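You operate a simulated robot arm through the tools that you are given. There is no shell and no other tool.

You run a simulated robot arm. Do the job below in one go: nothing can be reset, and whatever is moved stays where it is left.

JOB
Change cheese R205 from small mould R320 to the steel hoop and clip it tight.
Fine: use the hoop on the trolley; slacken the cord before lifting the mould off; stand the mould on the trolley's top; the cheese stays where it is; leave the other small mould and the other hoops; the trolley stays braked.

It is judged by the outcome, as a careful person would: the job done as asked, and still so three seconds after it is handed in. It fails if anything else is knocked over, pushed out of place, dropped, spilled or broken.

ROBOT AND FRAMES
A 6-joint arm with a fingered hand, fixed in place. Base frame: the origin is on the floor under the middle of its stand, x ahead of it, y to its left, z up. Readings come in m, degrees, newtons and seconds.
With the tool pointing down near the work surface it reaches from about 0.1 to 0.64 m from the base axis. Its first joint turns from -115.0 to 115.0 degrees. Payload 4 kg.
The TCP is the grasp point between the finger pads, 0.026 m short of the fingertips. In the tool frame z runs along the fingers and y along their closing line. The gripper opens to 0.164 m; its body begins 0.073 m behind the TCP. The gripper is a hand of 5 fingers: y runs from the thumb to the fingers, the wrist lies at [0, 0, -0.239] in the tool frame.
Orientation is told as [roll, pitch, yaw] about the base's x, y, z axes, in that order, counted from this pose: with the fingers straight down and closing along the base's y, the tool's x points along the base's -x, its y along +y and its z along -z.

CONTROLS
- The arm moves only by the tool servo_tool. Its argument "commands" is a list of rows, each an object of numbers (a shift or turn left out is 0): "dx", "dy", "dz": the shift along the base's x, y, z in units of 40 mm (1.0 is 40 mm); "ax", "ay", "az": the turn, a rotation vector about the base's x, y, z in units of 8 degrees (1.0 is 8 degrees). In form: [{"dx": .., "dy": .., "dz": .., "ax": .., "ay": .., "az": ..}, ...]. A call has 1 to 20 rows; each row shifts and turns the commanded pose from where the row before left it. A call with a number of a shift or a turn outside -1 to 1 is refused whole. Rows are played at 5 a second. More than 0.05 m and 8.6 degrees between two rows, and nothing of the call is played. A pose out of reach is approached as far as the arm can. The call stops where the force on the tool passes 90 N (or 10 N more than at its start, if that is more) or the arm is blocked; 0.2 s more then pass. In this call time passes only in rows, and 0.2 s behind the last. It gives the time, the measured TCP pose, the force on the tool (base axes), the opening and the grip force at its end, in the units of the frame above (readings bear some noise), with the torque about the TCP (base axes, N m) and any sound that the robot's microphone picked up.
- Cameras (640 x 400 px; columns grow to the right, rows downward): "scene" is fixed at [0.207, 0.6452, 1.2779]; the picture's right is [-1.00, -0.01, 0.00], its down [-0.01, 0.95, -0.31] and it looks along [0.00, -0.31, -0.95] (base axes); focal length 234 px, centre (320, 200). "wrist" rides on the gripper at [0.05, -0.07, -0.093] in the tool frame; the picture's right is [0.81, 0.59, 0.00], its down [-0.43, 0.60, -0.68] and it looks along [-0.40, 0.55, 0.74] (tool axes); focal length 270 px, centre (320, 200). There is no depth. A picture from a camera that has moved, and an enlarged one, comes with that camera's place and axes in the base frame and with its lens. The place of the scene camera against the robot may be out by one fixed shift of up to 0.018 m in any direction.
- camera(camera): a new picture of that camera. It takes no simulated time.
- move_column(by): slides the trunk up (or, below 0, down) by that many m; the arm rides with it, the base frame stays. It gives what a move gives, with no picture.
- finger_targets(finger1, finger2, finger3, finger4, thumb_bend): sets how far each is bent, from 0 (flat) to 100 (curled in); at 30 the hand is open as for a grip, at 70 the pads meet at the TCP. One left out holds its place. A second passes; each finger stops where it meets its share of the squeeze, and holds until it gets a number again. It is the only way to open and close the hand. It gives what a move gives, with no picture; readings hold the bend of each and the force on the fingers (four entries, about 0 where the hand has none), thumb and palm.
- zoom(camera, box): a new picture of the part [left, top, right, bottom] of that camera's present view, enlarged. It takes no simulated time.
- finish_job(): hands the job in; it is judged then, once.

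Places have to be worked out from the pictures, the camera data and where the tool is seen. Open the gripper and draw the arm clear of the work before you hand the job in, unless the task says otherwise.

The tools are called as name(argument=value, ...) on one line, values as JSON. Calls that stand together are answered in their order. servo_tool: Moves the arm, as the interface text tells. Its arguments: {"type":"object","properties":{"commands":{"type":"array","items":{"type":"object","properties":{"dx":{"type":"number"},"dy":{"type":"number"},"dz":{"type":"number"},"ax":{"type":"number"},"ay":{"type":"number"},"az":{"type":"number"}}}}},"required":["commands"]} The other tools are called the same way: move_column (by) moves the trunk up or down; finger_targets (finger1, finger2, finger3, finger4, thumb_bend) moves the fingers one by one; camera (camera) takes a picture; zoom (camera, box) takes an enlarged picture of a part of a camera's view; finish_job () hands the job in.

At the start:

```text
t: 0.0
tcp_pos: [0.1504, 0.4412, 0.8885]
tcp_rot: [0.0, 0.0, 0.0]
ft_force: [-0.5, 0.5, 0.1]
moment: [-0.01, 0.02, -0.01]
gripper_width: 0.1638
gripper_force: 0.1
shape: jaw
bend: [30.0, 30.0, 30.0, 30.0, 30.0]
finger forces: [0.0, 0.1, 0.0, 0.0, 0.1, 0.0]
trunk travel left (down, up): [-0.525, 0.465]
```

scene: 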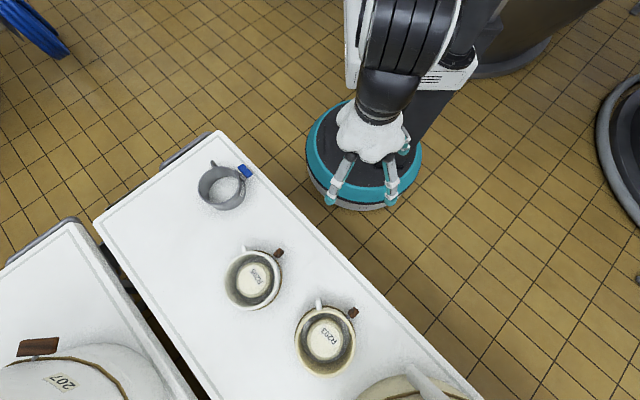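
wrist: 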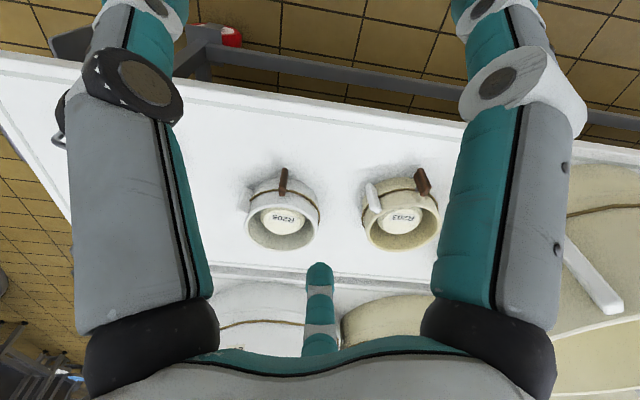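

The scene shows a trolley with a grey steel hoop (blue clip) and two small moulds with cheeses (R205, R203). I'll zoom in to see the details before moving.

zoom(camera="scene", box=[180, 140, 280, 220])

zoom(camera="scene", box=[205, 230, 305, 320])

zoom(camera="scene", box=[280, 280, 480, 400])

zoom(camera="wrist", box=[220, 150, 460, 270])

zoom(camera="scene", box=[0, 200, 200, 400])

```text
5.00 times, centred on (230, 180) of scene
camera zoom: at [0.207, 0.6452, 1.2779], right [-1.0, -0.01, 0.0], down [-0.01, 0.95, -0.31], along [0.0, -0.31, -0.95], focal length 1172 px, centre (770, 300)
```

zoom: 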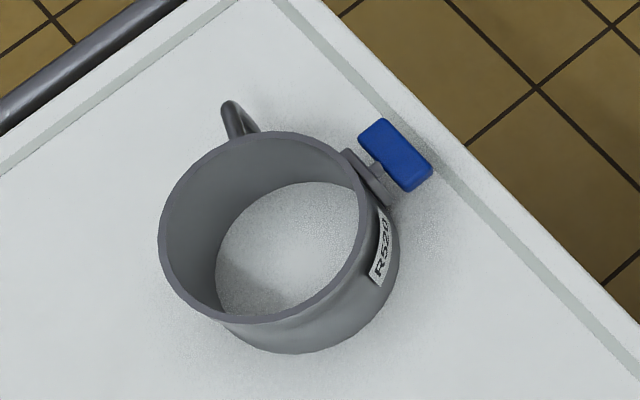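

```text
4.44 times, centred on (255, 275) of scene
camera zoom: at [0.207, 0.6452, 1.2779], right [-1.0, -0.01, 0.0], down [-0.01, 0.95, -0.31], along [0.0, -0.31, -0.95], focal length 1042 px, centre (609, -133)
```

zoom: 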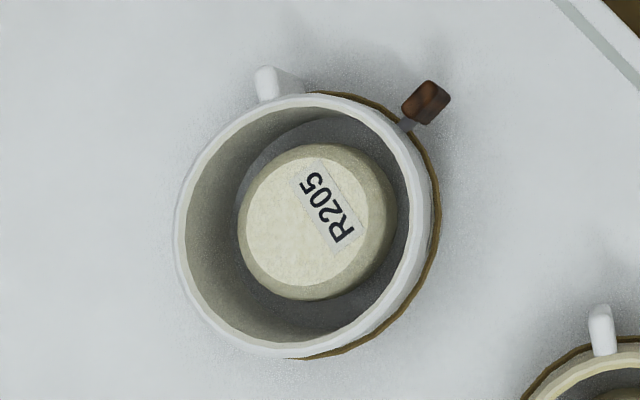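

```text
3.20 times, centred on (380, 340) of scene
camera zoom: at [0.207, 0.6452, 1.2779], right [-1.0, -0.01, 0.0], down [-0.01, 0.95, -0.31], along [0.0, -0.31, -0.95], focal length 750 px, centre (128, -248)
```

zoom: 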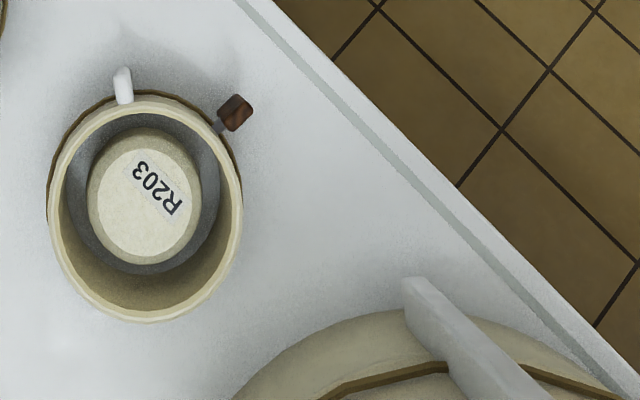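

```text
2.67 times, centred on (340, 210) of wrist
camera zoom: at [0.0992, 0.3719, 0.9829], right [-0.81, 0.59, 0.0], down [0.43, 0.6, 0.68], along [0.4, 0.55, -0.74], focal length 721 px, centre (267, 173)
```

zoom: 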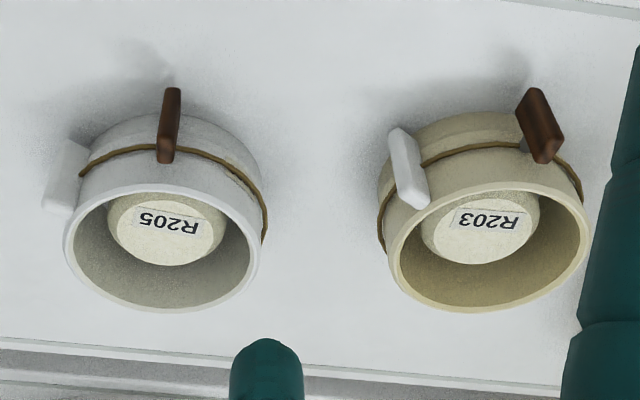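

```text
2.00 times, centred on (100, 300) of scene
camera zoom: at [0.207, 0.6452, 1.2779], right [-1.0, -0.01, 0.0], down [-0.01, 0.95, -0.31], along [0.0, -0.31, -0.95], focal length 469 px, centre (760, 0)
```

zoom: 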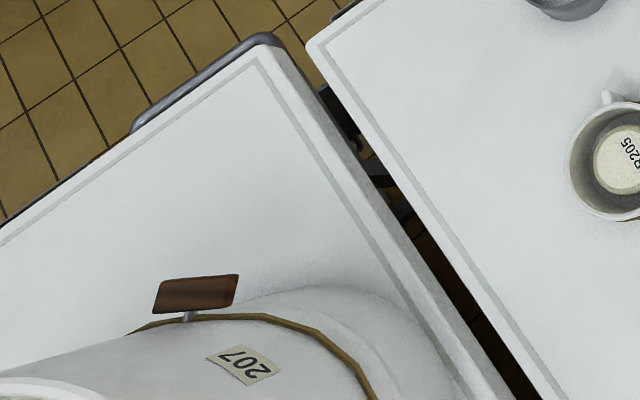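

The estimate from both views puts the R205 cheese label at about (0.38, 0.64, 0.61). I'll move the hand a little closer, staying high, to look at the mould, cord toggle and handle with the wrist camera.

servo_tool(commands=[{"dx": 0.5, "dz": -0.4}, {"dx": 0.5, "dz": -0.4}, {"dx": 0.5, "dz": -0.4}, {"dx": 0.5, "dz": -0.4}])

camera(camera="wrist")

camera(camera="scene")

```text
t: 1.0
tcp_pos: [0.2299, 0.4426, 0.8248]
tcp_rot: [0.0, -0.1, 0.1]
ft_force: [0.0, 0.3, -0.5]
moment: [0.03, 0.04, 0.0]
gripper_width: 0.164
gripper_force: 0.2
shape: jaw
bend: [30.0, 30.0, 30.0, 30.0, 30.0]
finger forces: [0.0, 0.0, 0.0, 0.0, 0.0, 0.1]
trunk travel left (down, up): [-0.525, 0.465]
```

```text
taken
camera wrist: at [0.1795, 0.3725, 0.9193], right [-0.81, 0.59, 0.0], down [0.43, 0.6, 0.68], along [0.4, 0.55, -0.74], focal length 270 px, centre (320, 200)
```

wrist: 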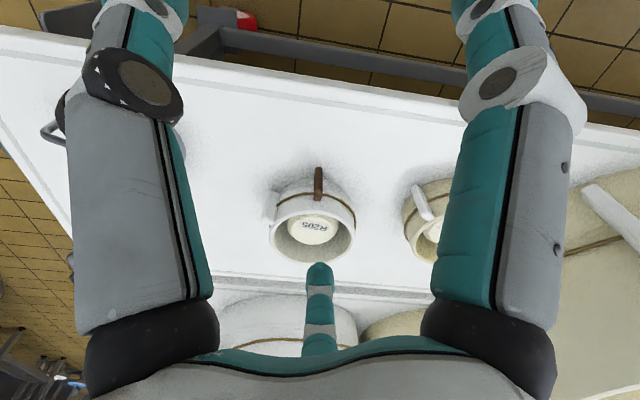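

```text
taken
```

scene: 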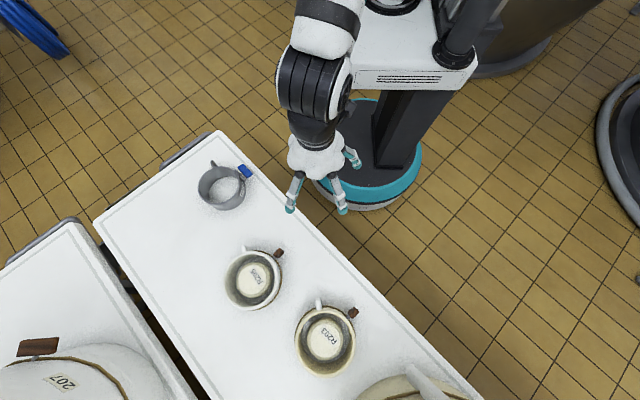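

The view is still partly blocked by digits. I'll zoom on the hand to understand where its five digits are, and on the mould for the toggle.

zoom(camera="scene", box=[260, 110, 390, 230])

zoom(camera="wrist", box=[240, 140, 400, 280])

zoom(camera="wrist", box=[0, 0, 220, 140])

```text
3.33 times, centred on (325, 170) of scene
camera zoom: at [0.207, 0.6452, 1.2779], right [-1.0, -0.01, 0.0], down [-0.01, 0.95, -0.31], along [0.0, -0.31, -0.95], focal length 782 px, centre (303, 300)
```

zoom: 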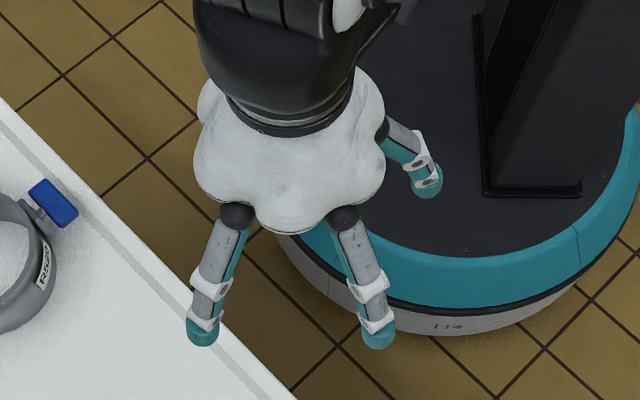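

```text
2.86 times, centred on (320, 210) of wrist
camera zoom: at [0.1795, 0.3725, 0.9193], right [-0.81, 0.59, 0.0], down [0.43, 0.6, 0.68], along [0.4, 0.55, -0.74], focal length 772 px, centre (320, 171)
```

zoom: 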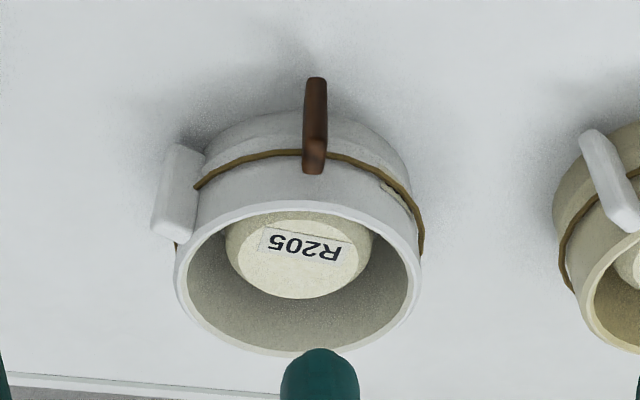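

```text
2.86 times, centred on (110, 70) of wrist
camera zoom: at [0.1795, 0.3725, 0.9193], right [-0.81, 0.59, 0.0], down [0.43, 0.6, 0.68], along [0.4, 0.55, -0.74], focal length 772 px, centre (920, 571)
```

zoom: 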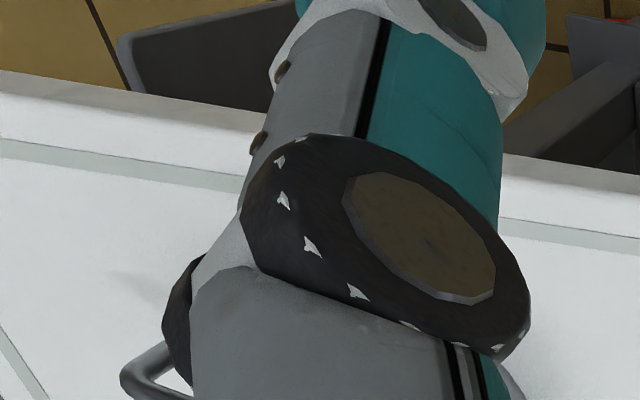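

The hand is a five-digit star (thumb at tool −y, others 72° apart). I'll zoom strongly onto the toggle and lug of mould R320, and onto the hoop's clip, to understand their mechanism.

zoom(camera="scene", box=[258, 240, 298, 265])

zoom(camera="wrist", box=[260, 150, 360, 212])

zoom(camera="scene", box=[205, 150, 269, 190])

zoom(camera="scene", box=[330, 295, 370, 320])

```text
16.00 times, centred on (278, 252) of scene
camera zoom: at [0.207, 0.6452, 1.2779], right [-1.0, -0.01, 0.0], down [-0.01, 0.95, -0.31], along [0.0, -0.31, -0.95], focal length 3751 px, centre (992, -640)
```

zoom: 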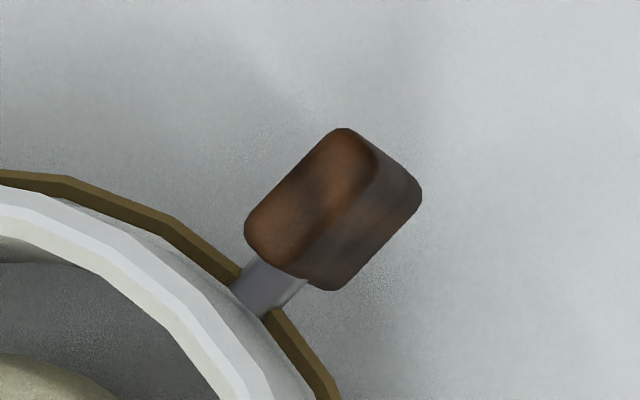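

```text
6.40 times, centred on (310, 181) of wrist
camera zoom: at [0.1795, 0.3725, 0.9193], right [-0.81, 0.59, 0.0], down [0.43, 0.6, 0.68], along [0.4, 0.55, -0.74], focal length 1730 px, centre (384, 322)
```

zoom: 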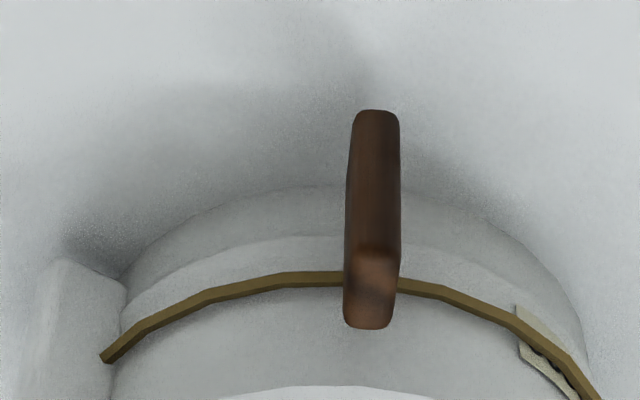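

```text
10.00 times, centred on (237, 170) of scene
camera zoom: at [0.207, 0.6452, 1.2779], right [-1.0, -0.01, 0.0], down [-0.01, 0.95, -0.31], along [0.0, -0.31, -0.95], focal length 2345 px, centre (1150, 500)
```

zoom: 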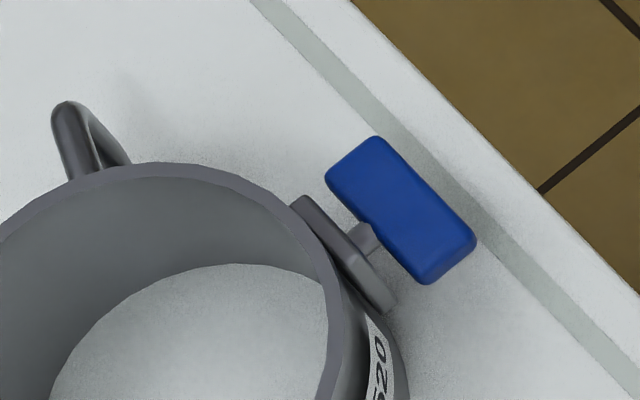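

```text
16.00 times, centred on (350, 308) of scene
camera zoom: at [0.207, 0.6452, 1.2779], right [-1.0, -0.01, 0.0], down [-0.01, 0.95, -0.31], along [0.0, -0.31, -0.95], focal length 3751 px, centre (-160, -1520)
```

zoom: 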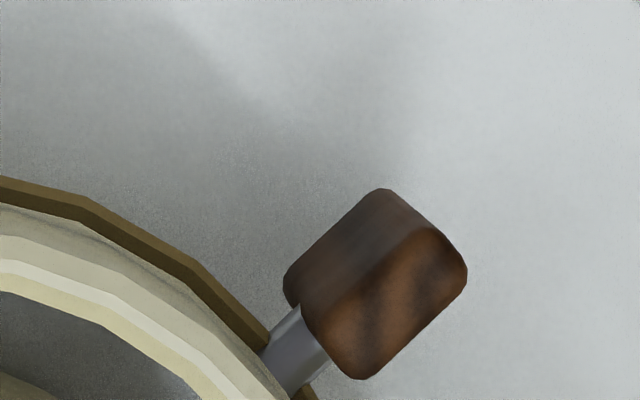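

The wooden T-toggle is upright on a radial shank pointing at the robot, and the hoop's blue one lies flat (slack). Triangulating from two wrist views puts the cheese top centre at about (0.393, 0.649, 0.605), about 0.76 m from the base axis. I'll test the tool-down reach high above the mould (z≈0.83).

servo_tool(commands=[{"dx": 0.5, "dy": 0.64}, {"dx": 0.5, "dy": 0.64}, {"dx": 0.5, "dy": 0.64}, {"dx": 0.5, "dy": 0.64}, {"dx": 0.5, "dy": 0.64}, {"dx": 0.5, "dy": 0.64}, {"dx": 0.5, "dy": 0.64}])

camera(camera="scene")

camera(camera="wrist")

```text
t: 2.6
tcp_pos: [0.3705, 0.6201, 0.8243]
tcp_rot: [0.1, 0.0, 0.0]
ft_force: [-0.2, -0.2, 0.1]
moment: [-0.02, 0.03, -0.01]
gripper_width: 0.1638
gripper_force: 0.0
shape: jaw
bend: [30.0, 30.0, 30.0, 30.0, 30.0]
finger forces: [0.0, 0.0, 0.0, 0.0, 0.0, 0.0]
trunk travel left (down, up): [-0.525, 0.465]
```

```text
taken
```

scene: 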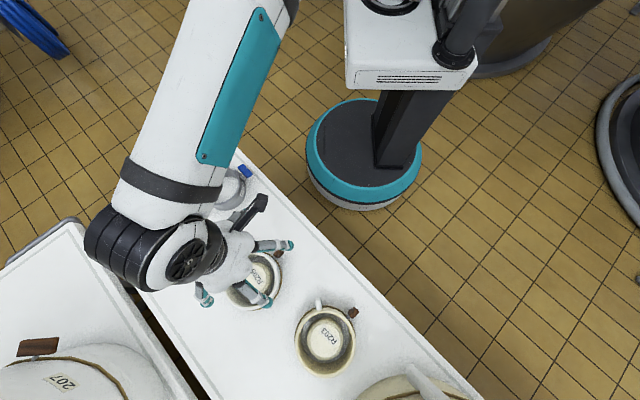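

```text
taken
camera wrist: at [0.3193, 0.5508, 0.9188], right [-0.81, 0.59, 0.0], down [0.43, 0.6, 0.68], along [0.4, 0.55, -0.74], focal length 270 px, centre (320, 200)
```

wrist: 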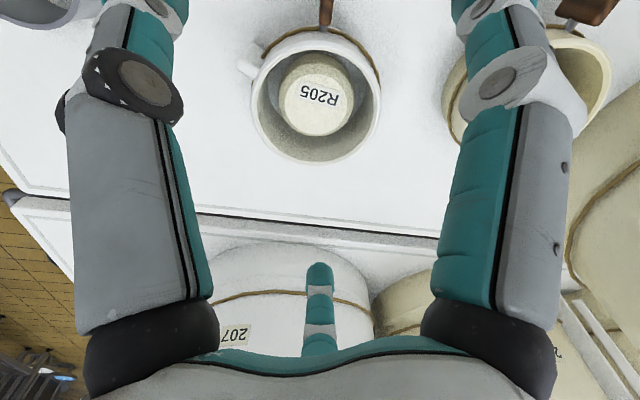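

The arm reached r=0.722 with the tool down at this height, and lowering the trunk should carry that reach down. I'll zoom on the mould from this closer view.

zoom(camera="wrist", box=[220, 0, 420, 180])

zoom(camera="scene", box=[190, 220, 310, 320])

```text
2.22 times, centred on (320, 90) of wrist
camera zoom: at [0.3193, 0.5508, 0.9188], right [-0.81, 0.59, 0.0], down [0.43, 0.6, 0.68], along [0.4, 0.55, -0.74], focal length 601 px, centre (320, 444)
```

zoom: 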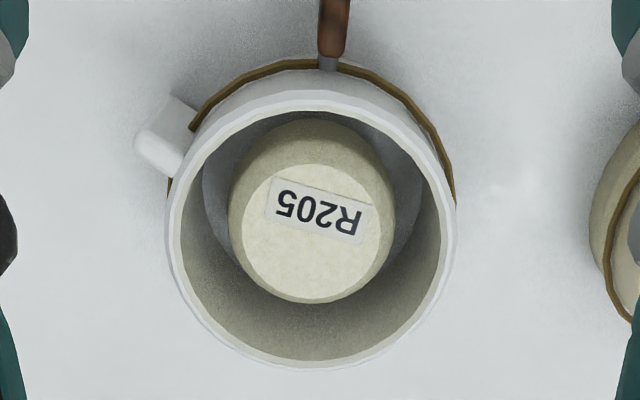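

```text
4.00 times, centred on (250, 270) of scene
camera zoom: at [0.207, 0.6452, 1.2779], right [-1.0, -0.01, 0.0], down [-0.01, 0.95, -0.31], along [0.0, -0.31, -0.95], focal length 938 px, centre (600, -80)
```

zoom: 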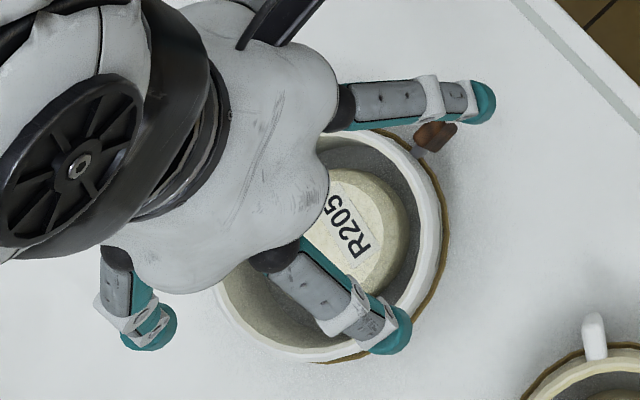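

Triangulation gives: table z≈0.56, mould rim z≈0.633 centred ≈(0.395,0.648), toggle top ≈(0.334,0.583,0.63). Before working I'll retreat to free space and tilt the hand sideways, so the scene camera can show how the digits bend.

servo_tool(commands=[{"dx": -0.5, "dy": -0.7, "dz": 0.2}, {"dx": -0.5, "dy": -0.7, "dz": 0.2}, {"dx": -0.5, "dy": -0.7, "dz": 0.2}, {"dx": -0.5, "dy": -0.7, "dz": 0.2}, {"dx": -0.5, "dy": -0.7, "dz": 0.2}, {"dx": -0.5, "dy": -0.7, "dz": 0.2}, {"dx": -0.5, "dy": -0.7, "dz": 0.2}])

servo_tool(commands=[{"az": 1.0}, {"az": 1.0}, {"az": 1.0}, {"az": 1.0}, {"az": 1.0}, {"az": 0.7}, {"ax": 0.72, "ay": -0.69}, {"ax": 0.72, "ay": -0.69}, {"ax": 0.72, "ay": -0.69}, {"ax": 0.72, "ay": -0.69}, {"ax": 0.72, "ay": -0.69}, {"ax": 0.43, "ay": -0.41}])

zoom(camera="scene", box=[220, 80, 460, 230])

camera(camera="wrist")

```text
t: 4.2
tcp_pos: [0.2288, 0.4244, 0.8826]
tcp_rot: [-0.1, -0.1, 0.0]
ft_force: [-0.7, 0.6, -0.1]
moment: [-0.03, -0.01, -0.02]
gripper_width: 0.1639
gripper_force: 0.0
shape: jaw
bend: [30.0, 30.0, 30.0, 30.0, 30.0]
finger forces: [0.0, 0.1, 0.0, 0.0, 0.1, 0.0]
trunk travel left (down, up): [-0.525, 0.465]
```

```text
t: 6.8
tcp_pos: [0.2285, 0.4244, 0.8802]
tcp_rot: [0.6, -44.5, 45.4]
ft_force: [0.1, 0.1, -0.3]
moment: [-0.02, 0.0, 0.01]
gripper_width: 0.164
gripper_force: 0.0
shape: jaw
bend: [30.0, 30.0, 30.0, 30.0, 30.0]
finger forces: [0.0, 0.1, 0.0, 0.0, 0.0, 0.1]
trunk travel left (down, up): [-0.525, 0.465]
```

```text
2.67 times, centred on (340, 155) of scene
camera zoom: at [0.207, 0.6452, 1.2779], right [-1.0, -0.01, 0.0], down [-0.01, 0.95, -0.31], along [0.0, -0.31, -0.95], focal length 625 px, centre (267, 320)
```

zoom: 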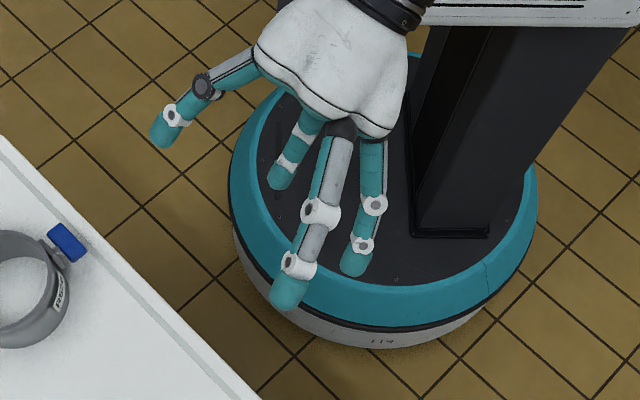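

```text
taken
camera wrist: at [0.2085, 0.3031, 0.9119], right [-0.83, 0.0, -0.56], down [-0.54, 0.29, 0.79], along [0.16, 0.96, -0.24], focal length 270 px, centre (320, 200)
```

wrist: 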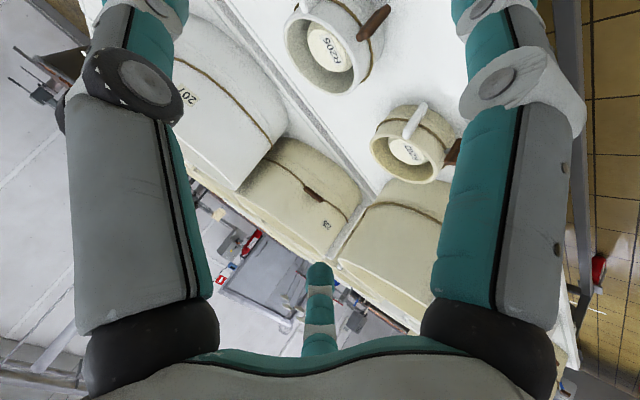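

I see four digits from here; I need to find the fifth and learn which number drives which digit. I'll bend finger1 and the thumb differently in free space and look.

finger_targets(finger1=70, finger2=30, finger3=30, finger4=0, thumb_bend=30)

zoom(camera="scene", box=[240, 70, 400, 220])

camera(camera="wrist")

```text
t: 7.8
tcp_pos: [0.2298, 0.4245, 0.8808]
tcp_rot: [0.6, -44.6, 45.4]
ft_force: [0.2, 0.0, 0.4]
moment: [-0.01, -0.02, 0.0]
gripper_width: 0.0729
gripper_force: 0.0
shape: fingers
bend: [70.0, 30.0, 30.0, 1.0, 30.0]
finger forces: [0.1, 0.0, 0.1, 0.0, 0.0, 0.0]
trunk travel left (down, up): [-0.525, 0.465]
```

```text
2.67 times, centred on (320, 145) of scene
camera zoom: at [0.207, 0.6452, 1.2779], right [-1.0, -0.01, 0.0], down [-0.01, 0.95, -0.31], along [0.0, -0.31, -0.95], focal length 625 px, centre (320, 347)
```

zoom: 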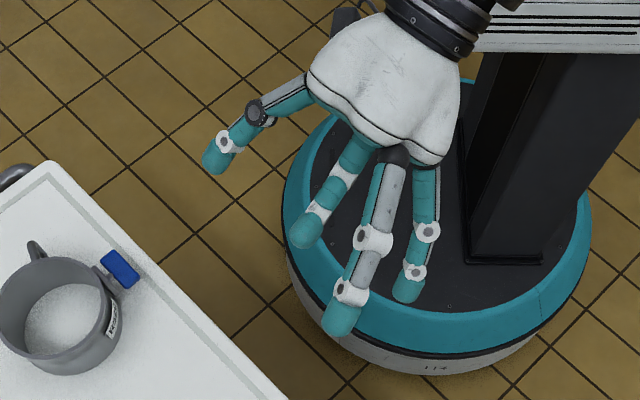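

```text
taken
camera wrist: at [0.209, 0.3032, 0.9121], right [-0.83, 0.0, -0.56], down [-0.54, 0.29, 0.79], along [0.16, 0.96, -0.24], focal length 270 px, centre (320, 200)
```

wrist: 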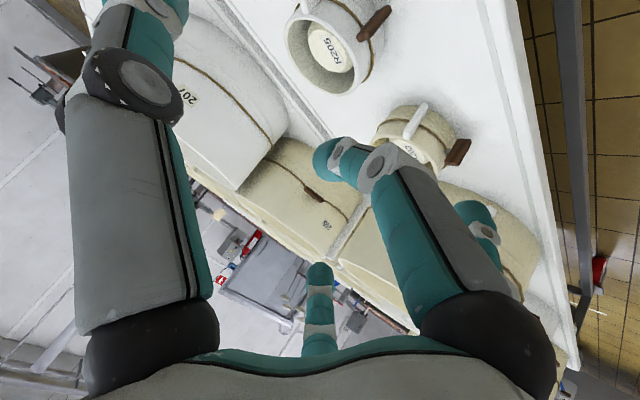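

Finger1 is the digit at tool −18° (right one in the wrist view). I'll bend finger4 and the thumb to see those.

finger_targets(finger1=30, finger2=30, finger3=30, finger4=70, thumb_bend=0)

zoom(camera="scene", box=[240, 70, 400, 220])

camera(camera="wrist")

```text
t: 8.8
tcp_pos: [0.2294, 0.4252, 0.88]
tcp_rot: [0.6, -44.7, 45.4]
ft_force: [0.4, 0.0, -0.4]
moment: [-0.02, 0.03, -0.01]
gripper_width: 0.111
gripper_force: 0.1
shape: fingers
bend: [30.0, 30.0, 30.0, 70.0, 0.0]
finger forces: [0.1, 0.0, 0.1, 0.1, 0.0, 0.1]
trunk travel left (down, up): [-0.525, 0.465]
```

```text
2.67 times, centred on (320, 145) of scene
camera zoom: at [0.207, 0.6452, 1.2779], right [-1.0, -0.01, 0.0], down [-0.01, 0.95, -0.31], along [0.0, -0.31, -0.95], focal length 625 px, centre (320, 347)
```

zoom: 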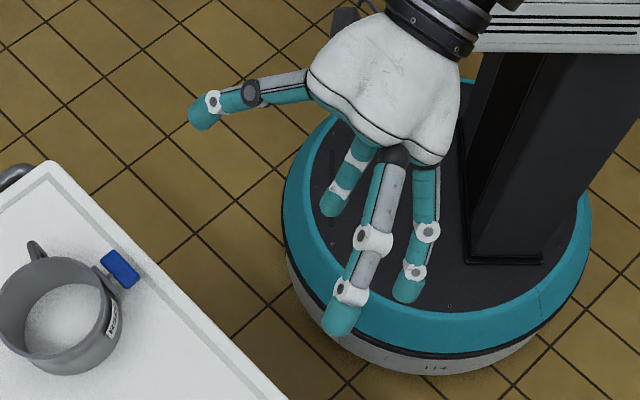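

```text
taken
camera wrist: at [0.209, 0.3032, 0.9121], right [-0.83, 0.0, -0.56], down [-0.54, 0.29, 0.79], along [0.16, 0.96, -0.24], focal length 270 px, centre (320, 200)
```

wrist: 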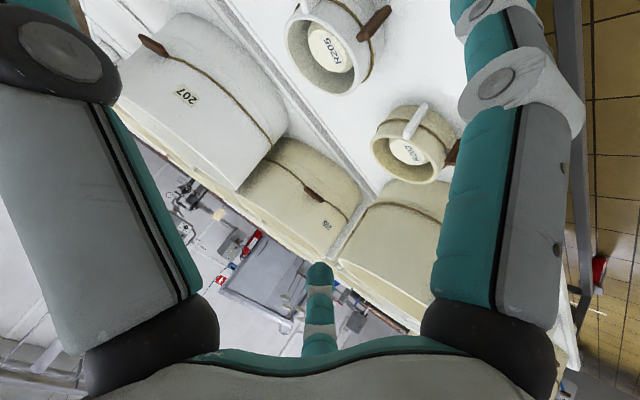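

Finger4 isn't obvious in either view. I'll bend finger2 and finger3 (others open) to map them too.

finger_targets(finger1=30, finger2=70, finger3=30, finger4=30, thumb_bend=0)

zoom(camera="scene", box=[240, 70, 400, 220])

camera(camera="wrist")

finger_targets(finger1=30, finger2=30, finger3=70, finger4=0, thumb_bend=0)

zoom(camera="scene", box=[240, 70, 400, 220])

camera(camera="wrist")

```text
t: 9.8
tcp_pos: [0.2299, 0.4247, 0.8806]
tcp_rot: [0.6, -44.5, 45.4]
ft_force: [0.3, 0.0, 0.1]
moment: [0.03, 0.01, 0.0]
gripper_width: 0.1108
gripper_force: 0.0
shape: fingers
bend: [30.0, 70.0, 30.0, 30.0, 0.0]
finger forces: [0.0, 0.0, 0.0, 0.0, 0.0, 0.0]
trunk travel left (down, up): [-0.525, 0.465]
```

```text
2.67 times, centred on (320, 145) of scene
camera zoom: at [0.207, 0.6452, 1.2779], right [-1.0, -0.01, 0.0], down [-0.01, 0.95, -0.31], along [0.0, -0.31, -0.95], focal length 625 px, centre (320, 347)
```

zoom: 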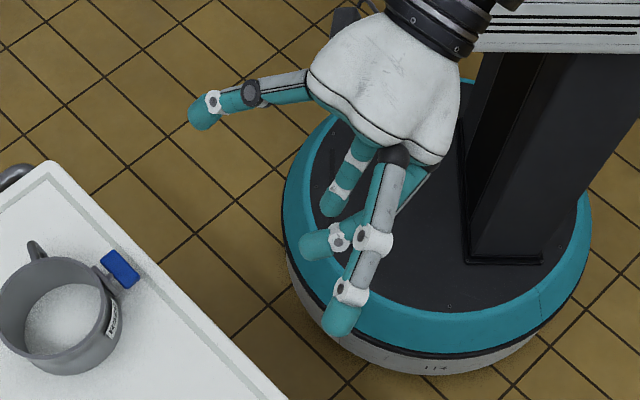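

```text
taken
camera wrist: at [0.209, 0.3032, 0.9121], right [-0.83, 0.0, -0.56], down [-0.54, 0.29, 0.79], along [0.16, 0.96, -0.24], focal length 270 px, centre (320, 200)
```

wrist: 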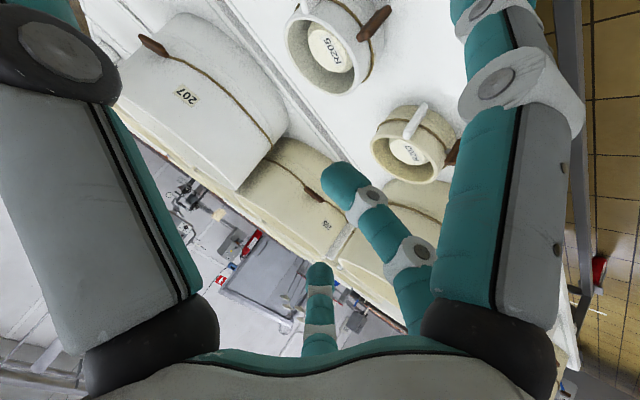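

```text
t: 10.8
tcp_pos: [0.2292, 0.4255, 0.8816]
tcp_rot: [0.6, -44.5, 45.4]
ft_force: [-0.5, -0.7, 0.1]
moment: [-0.02, -0.01, 0.0]
gripper_width: 0.1111
gripper_force: 0.1
shape: fingers
bend: [30.0, 30.0, 70.0, 1.0, 0.0]
finger forces: [0.0, 0.0, 0.0, 0.0, 0.0, 0.0]
trunk travel left (down, up): [-0.525, 0.465]
```

```text
2.67 times, centred on (320, 145) of scene
camera zoom: at [0.207, 0.6452, 1.2779], right [-1.0, -0.01, 0.0], down [-0.01, 0.95, -0.31], along [0.0, -0.31, -0.95], focal length 625 px, centre (320, 347)
```

zoom: 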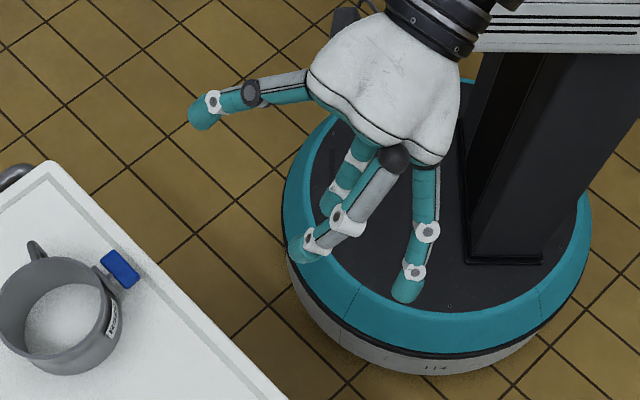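

```text
taken
camera wrist: at [0.209, 0.3032, 0.9121], right [-0.83, 0.0, -0.56], down [-0.54, 0.29, 0.79], along [0.16, 0.96, -0.24], focal length 270 px, centre (320, 200)
```

wrist: 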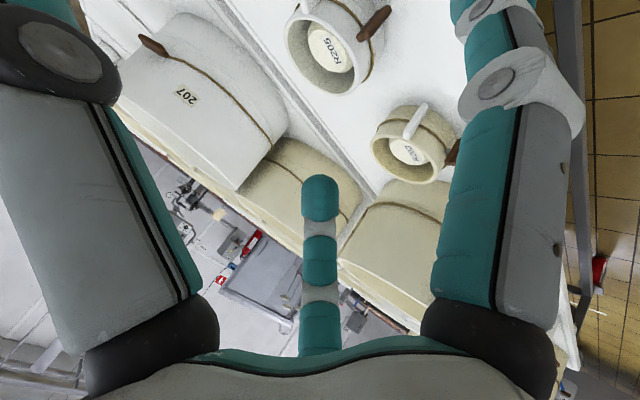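

Mapping: finger1 at −18°, finger2 at 54°, finger3 at 126°, thumb at −90°; a fourth seems absent (a gap at 198°). For the toggle I'll straddle its bar with thumb and finger2, with finger3 flat and finger1 partly bent to stay off the table. I'll pre-shape now and move to a standoff in front of and above the toggle.

finger_targets(finger1=52, finger2=48, finger3=0, finger4=0, thumb_bend=48)

servo_tool(commands=[{"dx": 0.2, "dy": 0.35, "dz": -0.6}, {"dx": 0.2, "dy": 0.35, "dz": -0.6}, {"dx": 0.2, "dy": 0.35, "dz": -0.6}, {"dx": 0.2, "dy": 0.35, "dz": -0.6}, {"dx": 0.2, "dy": 0.35, "dz": -0.6}, {"dx": 0.2, "dy": 0.35, "dz": -0.6}])

camera(camera="wrist")

camera(camera="scene")

```text
t: 11.8
tcp_pos: [0.2298, 0.4251, 0.8805]
tcp_rot: [0.6, -44.6, 45.4]
ft_force: [0.2, 0.0, 0.2]
moment: [-0.01, 0.03, 0.02]
gripper_width: 0.0429
gripper_force: 0.0
shape: fingers
bend: [52.0, 48.0, 1.0, 1.0, 48.0]
finger forces: [0.0, 0.1, 0.1, 0.0, 0.1, 0.0]
trunk travel left (down, up): [-0.525, 0.465]
```

```text
t: 13.2
tcp_pos: [0.2798, 0.5081, 0.7341]
tcp_rot: [0.6, -44.5, 45.4]
ft_force: [-0.6, 0.4, -0.2]
moment: [0.03, 0.01, -0.04]
gripper_width: 0.0431
gripper_force: 0.1
shape: fingers
bend: [52.0, 48.0, 1.0, 1.0, 48.0]
finger forces: [0.1, 0.0, 0.0, 0.1, 0.1, 0.2]
trunk travel left (down, up): [-0.525, 0.465]
```

```text
taken
camera wrist: at [0.2587, 0.3859, 0.7659], right [-0.83, 0.0, -0.56], down [-0.54, 0.29, 0.79], along [0.16, 0.96, -0.24], focal length 270 px, centre (320, 200)
```

wrist: 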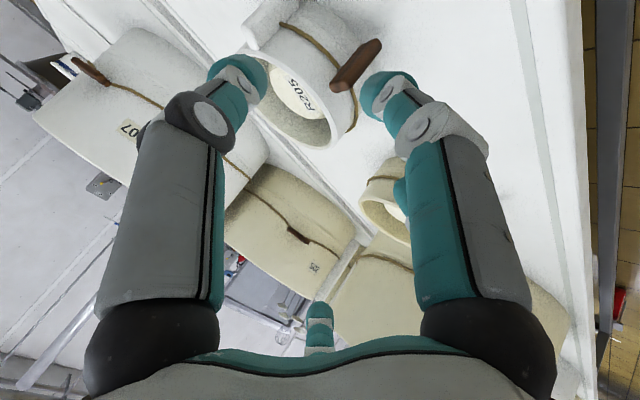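

```text
taken
```

scene: 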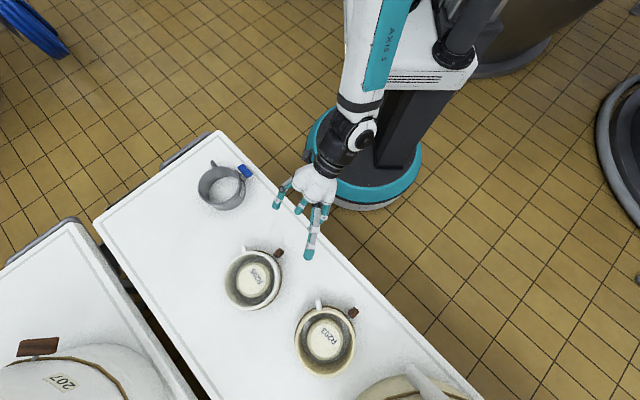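

Now closer: I'll zoom on the toggle in this view to refine its position.

zoom(camera="wrist", box=[230, 0, 410, 150])

```text
2.67 times, centred on (320, 75) of wrist
camera zoom: at [0.2587, 0.3859, 0.7659], right [-0.83, 0.0, -0.56], down [-0.54, 0.29, 0.79], along [0.16, 0.96, -0.24], focal length 721 px, centre (320, 533)
```

zoom: 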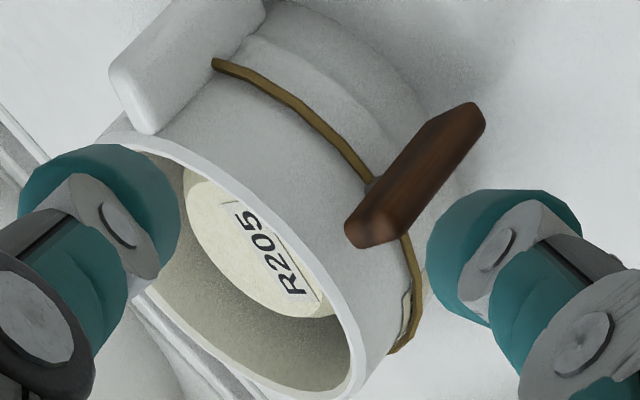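

The toggle's top end appears near (0.335, 0.583, 0.62–0.63). I'll move in to a closer standoff, still clear, and look again to refine before straddling it.

servo_tool(commands=[{"dx": 0.1, "dy": 0.25, "dz": -0.4}, {"dx": 0.1, "dy": 0.25, "dz": -0.4}, {"dx": 0.1, "dy": 0.25, "dz": -0.4}])

camera(camera="wrist")

zoom(camera="scene", box=[220, 150, 360, 310])

```text
t: 14.0
tcp_pos: [0.2892, 0.5377, 0.6883]
tcp_rot: [0.6, -44.8, 45.4]
ft_force: [0.5, 0.4, 0.7]
moment: [0.01, -0.01, 0.0]
gripper_width: 0.0428
gripper_force: 0.0
shape: fingers
bend: [52.0, 48.0, 1.0, 1.0, 48.0]
finger forces: [0.0, 0.0, 0.0, 0.0, 0.0, 0.0]
trunk travel left (down, up): [-0.525, 0.465]
```

```text
taken
camera wrist: at [0.2685, 0.4165, 0.7197], right [-0.83, 0.0, -0.56], down [-0.54, 0.29, 0.79], along [0.16, 0.96, -0.24], focal length 270 px, centre (320, 200)
```

wrist: 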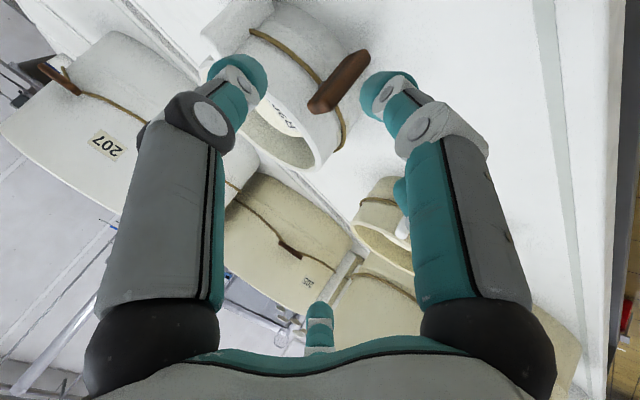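

```text
2.50 times, centred on (290, 230) of scene
camera zoom: at [0.207, 0.6452, 1.2779], right [-1.0, -0.01, 0.0], down [-0.01, 0.95, -0.31], along [0.0, -0.31, -0.95], focal length 586 px, centre (395, 125)
```

zoom: 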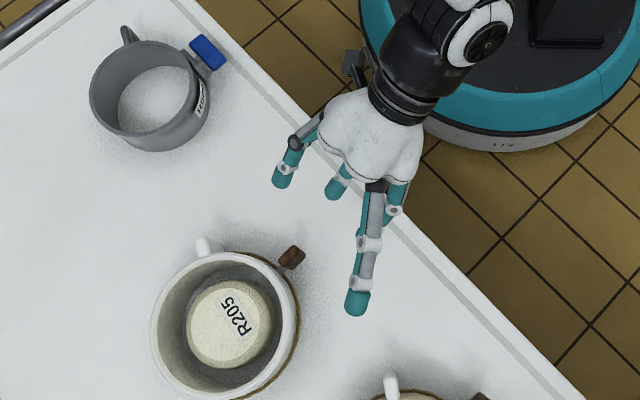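

Combining views, the bar top centre is ≈(0.3365, 0.583, 0.621) and it's about 58 mm long. Finger1 would hit its outer face, so I'll try curling finger1 fully out of the way and look.

finger_targets(finger1=100)

camera(camera="wrist")

zoom(camera="scene", box=[260, 170, 340, 240])

```text
t: 15.0
tcp_pos: [0.2889, 0.5374, 0.6879]
tcp_rot: [0.5, -44.6, 45.5]
ft_force: [0.2, 0.0, -0.1]
moment: [0.01, 0.0, 0.04]
gripper_width: 0.0733
gripper_force: 0.1
shape: fingers
bend: [100.0, 48.0, 1.0, 1.0, 48.0]
finger forces: [0.1, 0.0, 0.0, 0.0, 0.0, 0.1]
trunk travel left (down, up): [-0.525, 0.465]
```

```text
taken
camera wrist: at [0.2684, 0.4162, 0.7198], right [-0.83, 0.0, -0.56], down [-0.54, 0.29, 0.79], along [0.16, 0.96, -0.24], focal length 270 px, centre (320, 200)
```

wrist: 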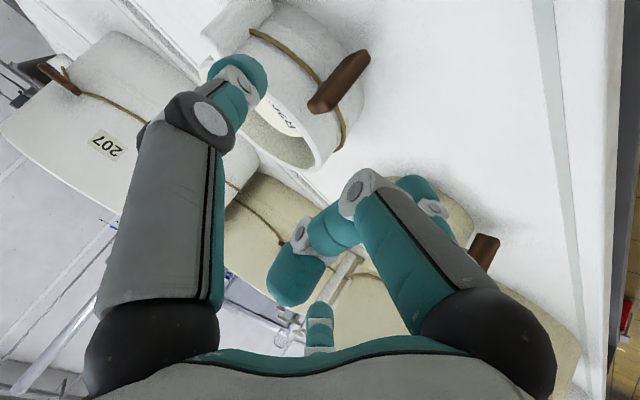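

```text
5.71 times, centred on (300, 205) of scene
camera zoom: at [0.207, 0.6452, 1.2779], right [-1.0, -0.01, 0.0], down [-0.01, 0.95, -0.31], along [0.0, -0.31, -0.95], focal length 1340 px, centre (434, 171)
```

zoom: 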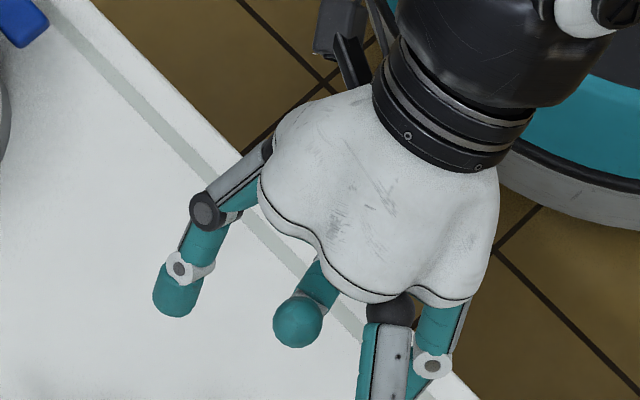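

Finger1 tucks well into the palm at 100. Now I'll narrow thumb and finger2 to straddle the bar, and advance about two thirds of the way toward (0.3275, 0.5735, 0.612).

finger_targets(finger2=57, thumb_bend=57)

servo_tool(commands=[{"dx": 0.161, "dy": 0.15, "dz": -0.316}, {"dx": 0.161, "dy": 0.15, "dz": -0.316}, {"dx": 0.161, "dy": 0.15, "dz": -0.316}, {"dx": 0.161, "dy": 0.15, "dz": -0.316}])

camera(camera="wrist")

zoom(camera="scene", box=[220, 190, 340, 310])

```text
t: 16.0
tcp_pos: [0.2891, 0.5378, 0.6883]
tcp_rot: [0.5, -44.6, 45.4]
ft_force: [0.2, -0.5, 0.2]
moment: [-0.02, -0.03, 0.03]
gripper_width: 0.0624
gripper_force: 0.1
shape: fingers
bend: [100.0, 56.0, 1.0, 1.0, 56.0]
finger forces: [0.0, 0.1, 0.1, 0.1, 0.0, 0.0]
trunk travel left (down, up): [-0.525, 0.465]
```

```text
t: 17.0
tcp_pos: [0.3155, 0.5623, 0.6373]
tcp_rot: [0.6, -44.6, 45.3]
ft_force: [-0.3, -0.3, 0.4]
moment: [0.0, -0.01, -0.01]
gripper_width: 0.0622
gripper_force: 0.0
shape: fingers
bend: [100.0, 56.0, 1.0, 1.0, 56.0]
finger forces: [0.1, 0.0, 0.0, 0.0, 0.1, 0.0]
trunk travel left (down, up): [-0.525, 0.465]
```

```text
taken
camera wrist: at [0.2941, 0.4419, 0.6688], right [-0.83, 0.0, -0.56], down [-0.54, 0.29, 0.79], along [0.16, 0.96, -0.24], focal length 270 px, centre (320, 200)
```

wrist: 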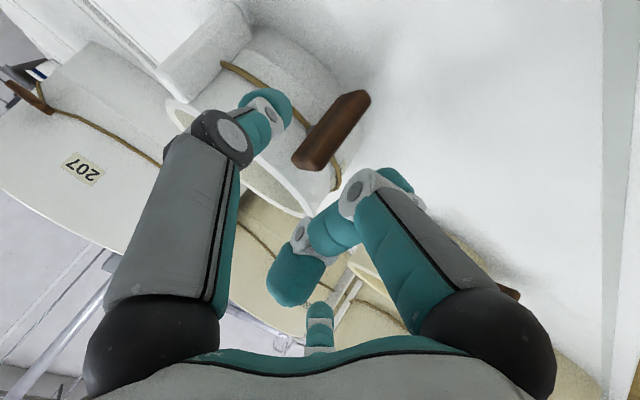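

```text
3.33 times, centred on (280, 250) of scene
camera zoom: at [0.207, 0.6452, 1.2779], right [-1.0, -0.01, 0.0], down [-0.01, 0.95, -0.31], along [0.0, -0.31, -0.95], focal length 782 px, centre (453, 33)
```

zoom: 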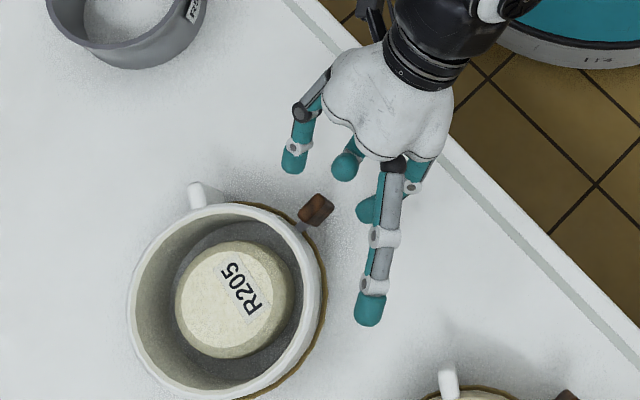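

The bar lies between the thumb and finger2 ahead of the hand. I'll advance the rest of the way slowly to straddle its upper half.

servo_tool(commands=[{"dx": 0.1, "dy": 0.093, "dz": -0.2}, {"dx": 0.1, "dy": 0.093, "dz": -0.2}, {"dx": 0.1, "dy": 0.093, "dz": -0.2}])

camera(camera="wrist")

zoom(camera="scene", box=[240, 210, 320, 280])

```text
t: 17.8
tcp_pos: [0.3285, 0.5747, 0.6141]
tcp_rot: [0.7, -44.5, 45.4]
ft_force: [-0.8, 0.6, -0.1]
moment: [-0.03, 0.0, 0.04]
gripper_width: 0.0623
gripper_force: 0.0
shape: fingers
bend: [100.0, 56.0, 1.0, 1.0, 56.0]
finger forces: [0.0, 0.1, 0.0, 0.1, 0.0, 0.0]
trunk travel left (down, up): [-0.525, 0.465]
```

```text
taken
camera wrist: at [0.3069, 0.4531, 0.6458], right [-0.83, 0.0, -0.56], down [-0.54, 0.29, 0.79], along [0.16, 0.96, -0.24], focal length 270 px, centre (320, 200)
```

wrist: 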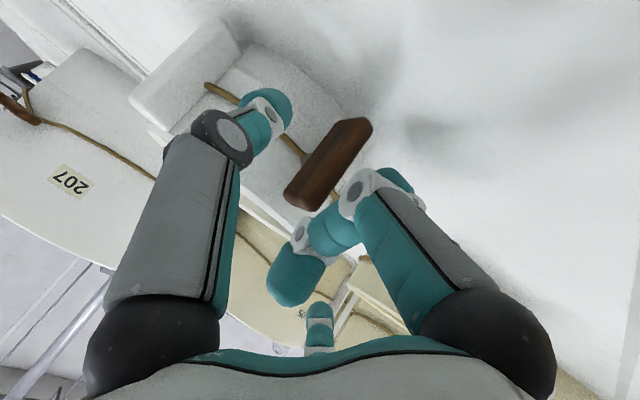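

```text
5.71 times, centred on (280, 245) of scene
camera zoom: at [0.207, 0.6452, 1.2779], right [-1.0, -0.01, 0.0], down [-0.01, 0.95, -0.31], along [0.0, -0.31, -0.95], focal length 1340 px, centre (549, -57)
```

zoom: 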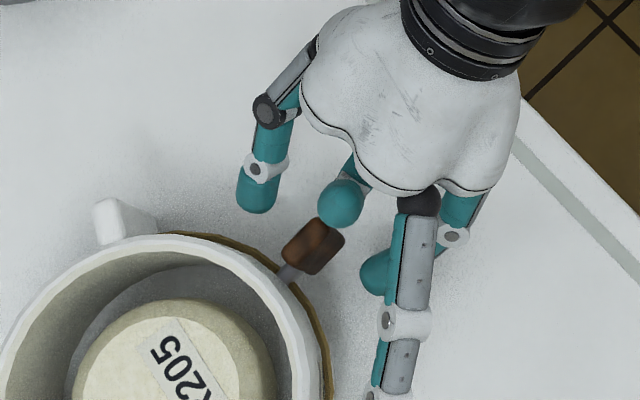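

The bar is straddled, with fingertips beside its upper half. I'll close thumb and finger2 in small steps, watching forces.

finger_targets(finger2=63, thumb_bend=63)

zoom(camera="wrist", box=[220, 60, 440, 260])

zoom(camera="scene", box=[240, 210, 320, 280])

```text
t: 18.8
tcp_pos: [0.3274, 0.5751, 0.6145]
tcp_rot: [0.6, -44.6, 45.5]
ft_force: [0.1, -0.4, -0.1]
moment: [0.02, 0.0, 0.03]
gripper_width: 0.0529
gripper_force: 0.0
shape: fingers
bend: [100.0, 63.0, 1.0, 1.0, 63.0]
finger forces: [0.1, 0.1, 0.0, 0.1, 0.0, 0.0]
trunk travel left (down, up): [-0.525, 0.465]
```

```text
2.00 times, centred on (330, 160) of wrist
camera zoom: at [0.3067, 0.453, 0.6458], right [-0.83, 0.0, -0.56], down [-0.54, 0.29, 0.79], along [0.16, 0.96, -0.24], focal length 541 px, centre (300, 280)
```

zoom: 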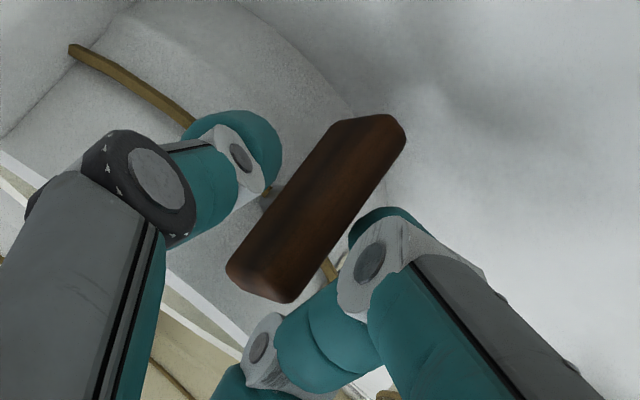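

```text
5.71 times, centred on (280, 245) of scene
camera zoom: at [0.207, 0.6452, 1.2779], right [-1.0, -0.01, 0.0], down [-0.01, 0.95, -0.31], along [0.0, -0.31, -0.95], focal length 1340 px, centre (549, -57)
```

zoom: 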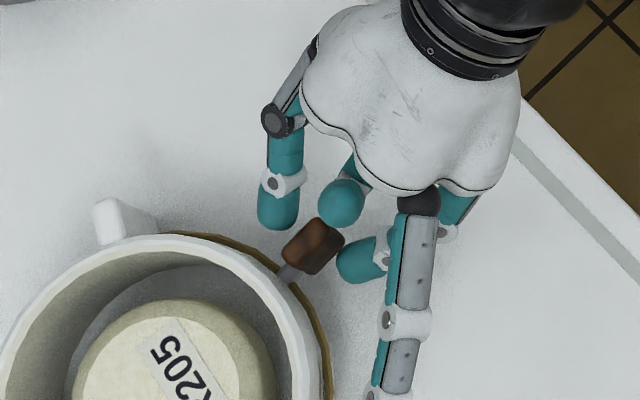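

Gaps are about 4 mm on the thumb side. I'll push the bar's upper end gently toward the left (−x,+y) by about 12 mm with the thumb and watch the force and the bar's lean.

servo_tool(commands=[{"dx": -0.054, "dy": 0.052}, {"dx": -0.054, "dy": 0.052}, {"dx": -0.054, "dy": 0.052}, {"dx": -0.054, "dy": 0.052}])

zoom(camera="wrist", box=[220, 60, 440, 260])

zoom(camera="scene", box=[240, 210, 320, 280])

```text
t: 19.8
tcp_pos: [0.3187, 0.5831, 0.6161]
tcp_rot: [0.5, -44.6, 45.5]
ft_force: [1.7, -2.5, 0.9]
moment: [0.0, -0.03, -0.01]
gripper_width: 0.0541
gripper_force: 0.5
shape: fingers
bend: [100.0, 63.0, 1.0, 1.0, 62.0]
finger forces: [0.0, 0.0, 0.0, 0.1, 1.7, 0.1]
trunk travel left (down, up): [-0.525, 0.465]
```

```text
2.00 times, centred on (330, 160) of wrist
camera zoom: at [0.2981, 0.4604, 0.646], right [-0.83, 0.0, -0.56], down [-0.54, 0.29, 0.79], along [0.16, 0.96, -0.24], focal length 541 px, centre (300, 280)
```

zoom: 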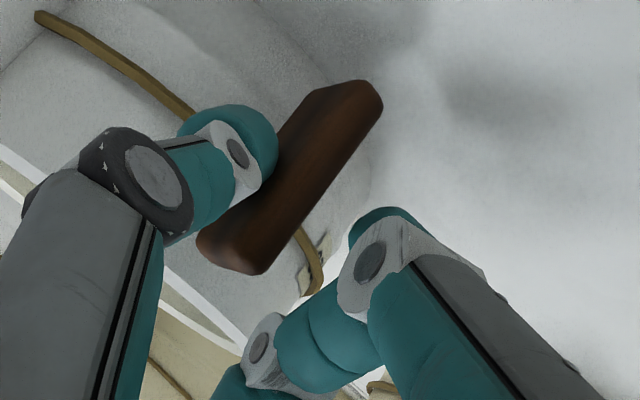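

```text
5.71 times, centred on (280, 245) of scene
camera zoom: at [0.207, 0.6452, 1.2779], right [-1.0, -0.01, 0.0], down [-0.01, 0.95, -0.31], along [0.0, -0.31, -0.95], focal length 1340 px, centre (549, -57)
```

zoom: 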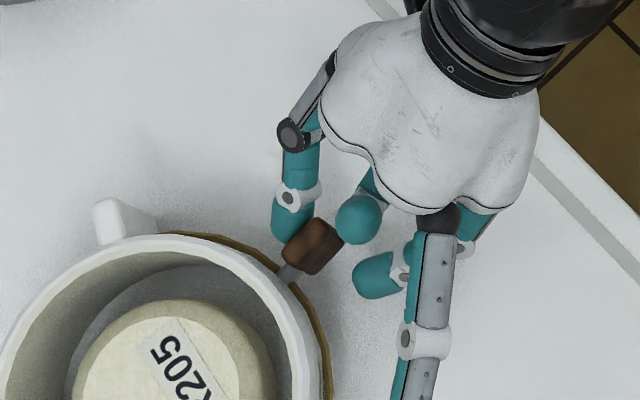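

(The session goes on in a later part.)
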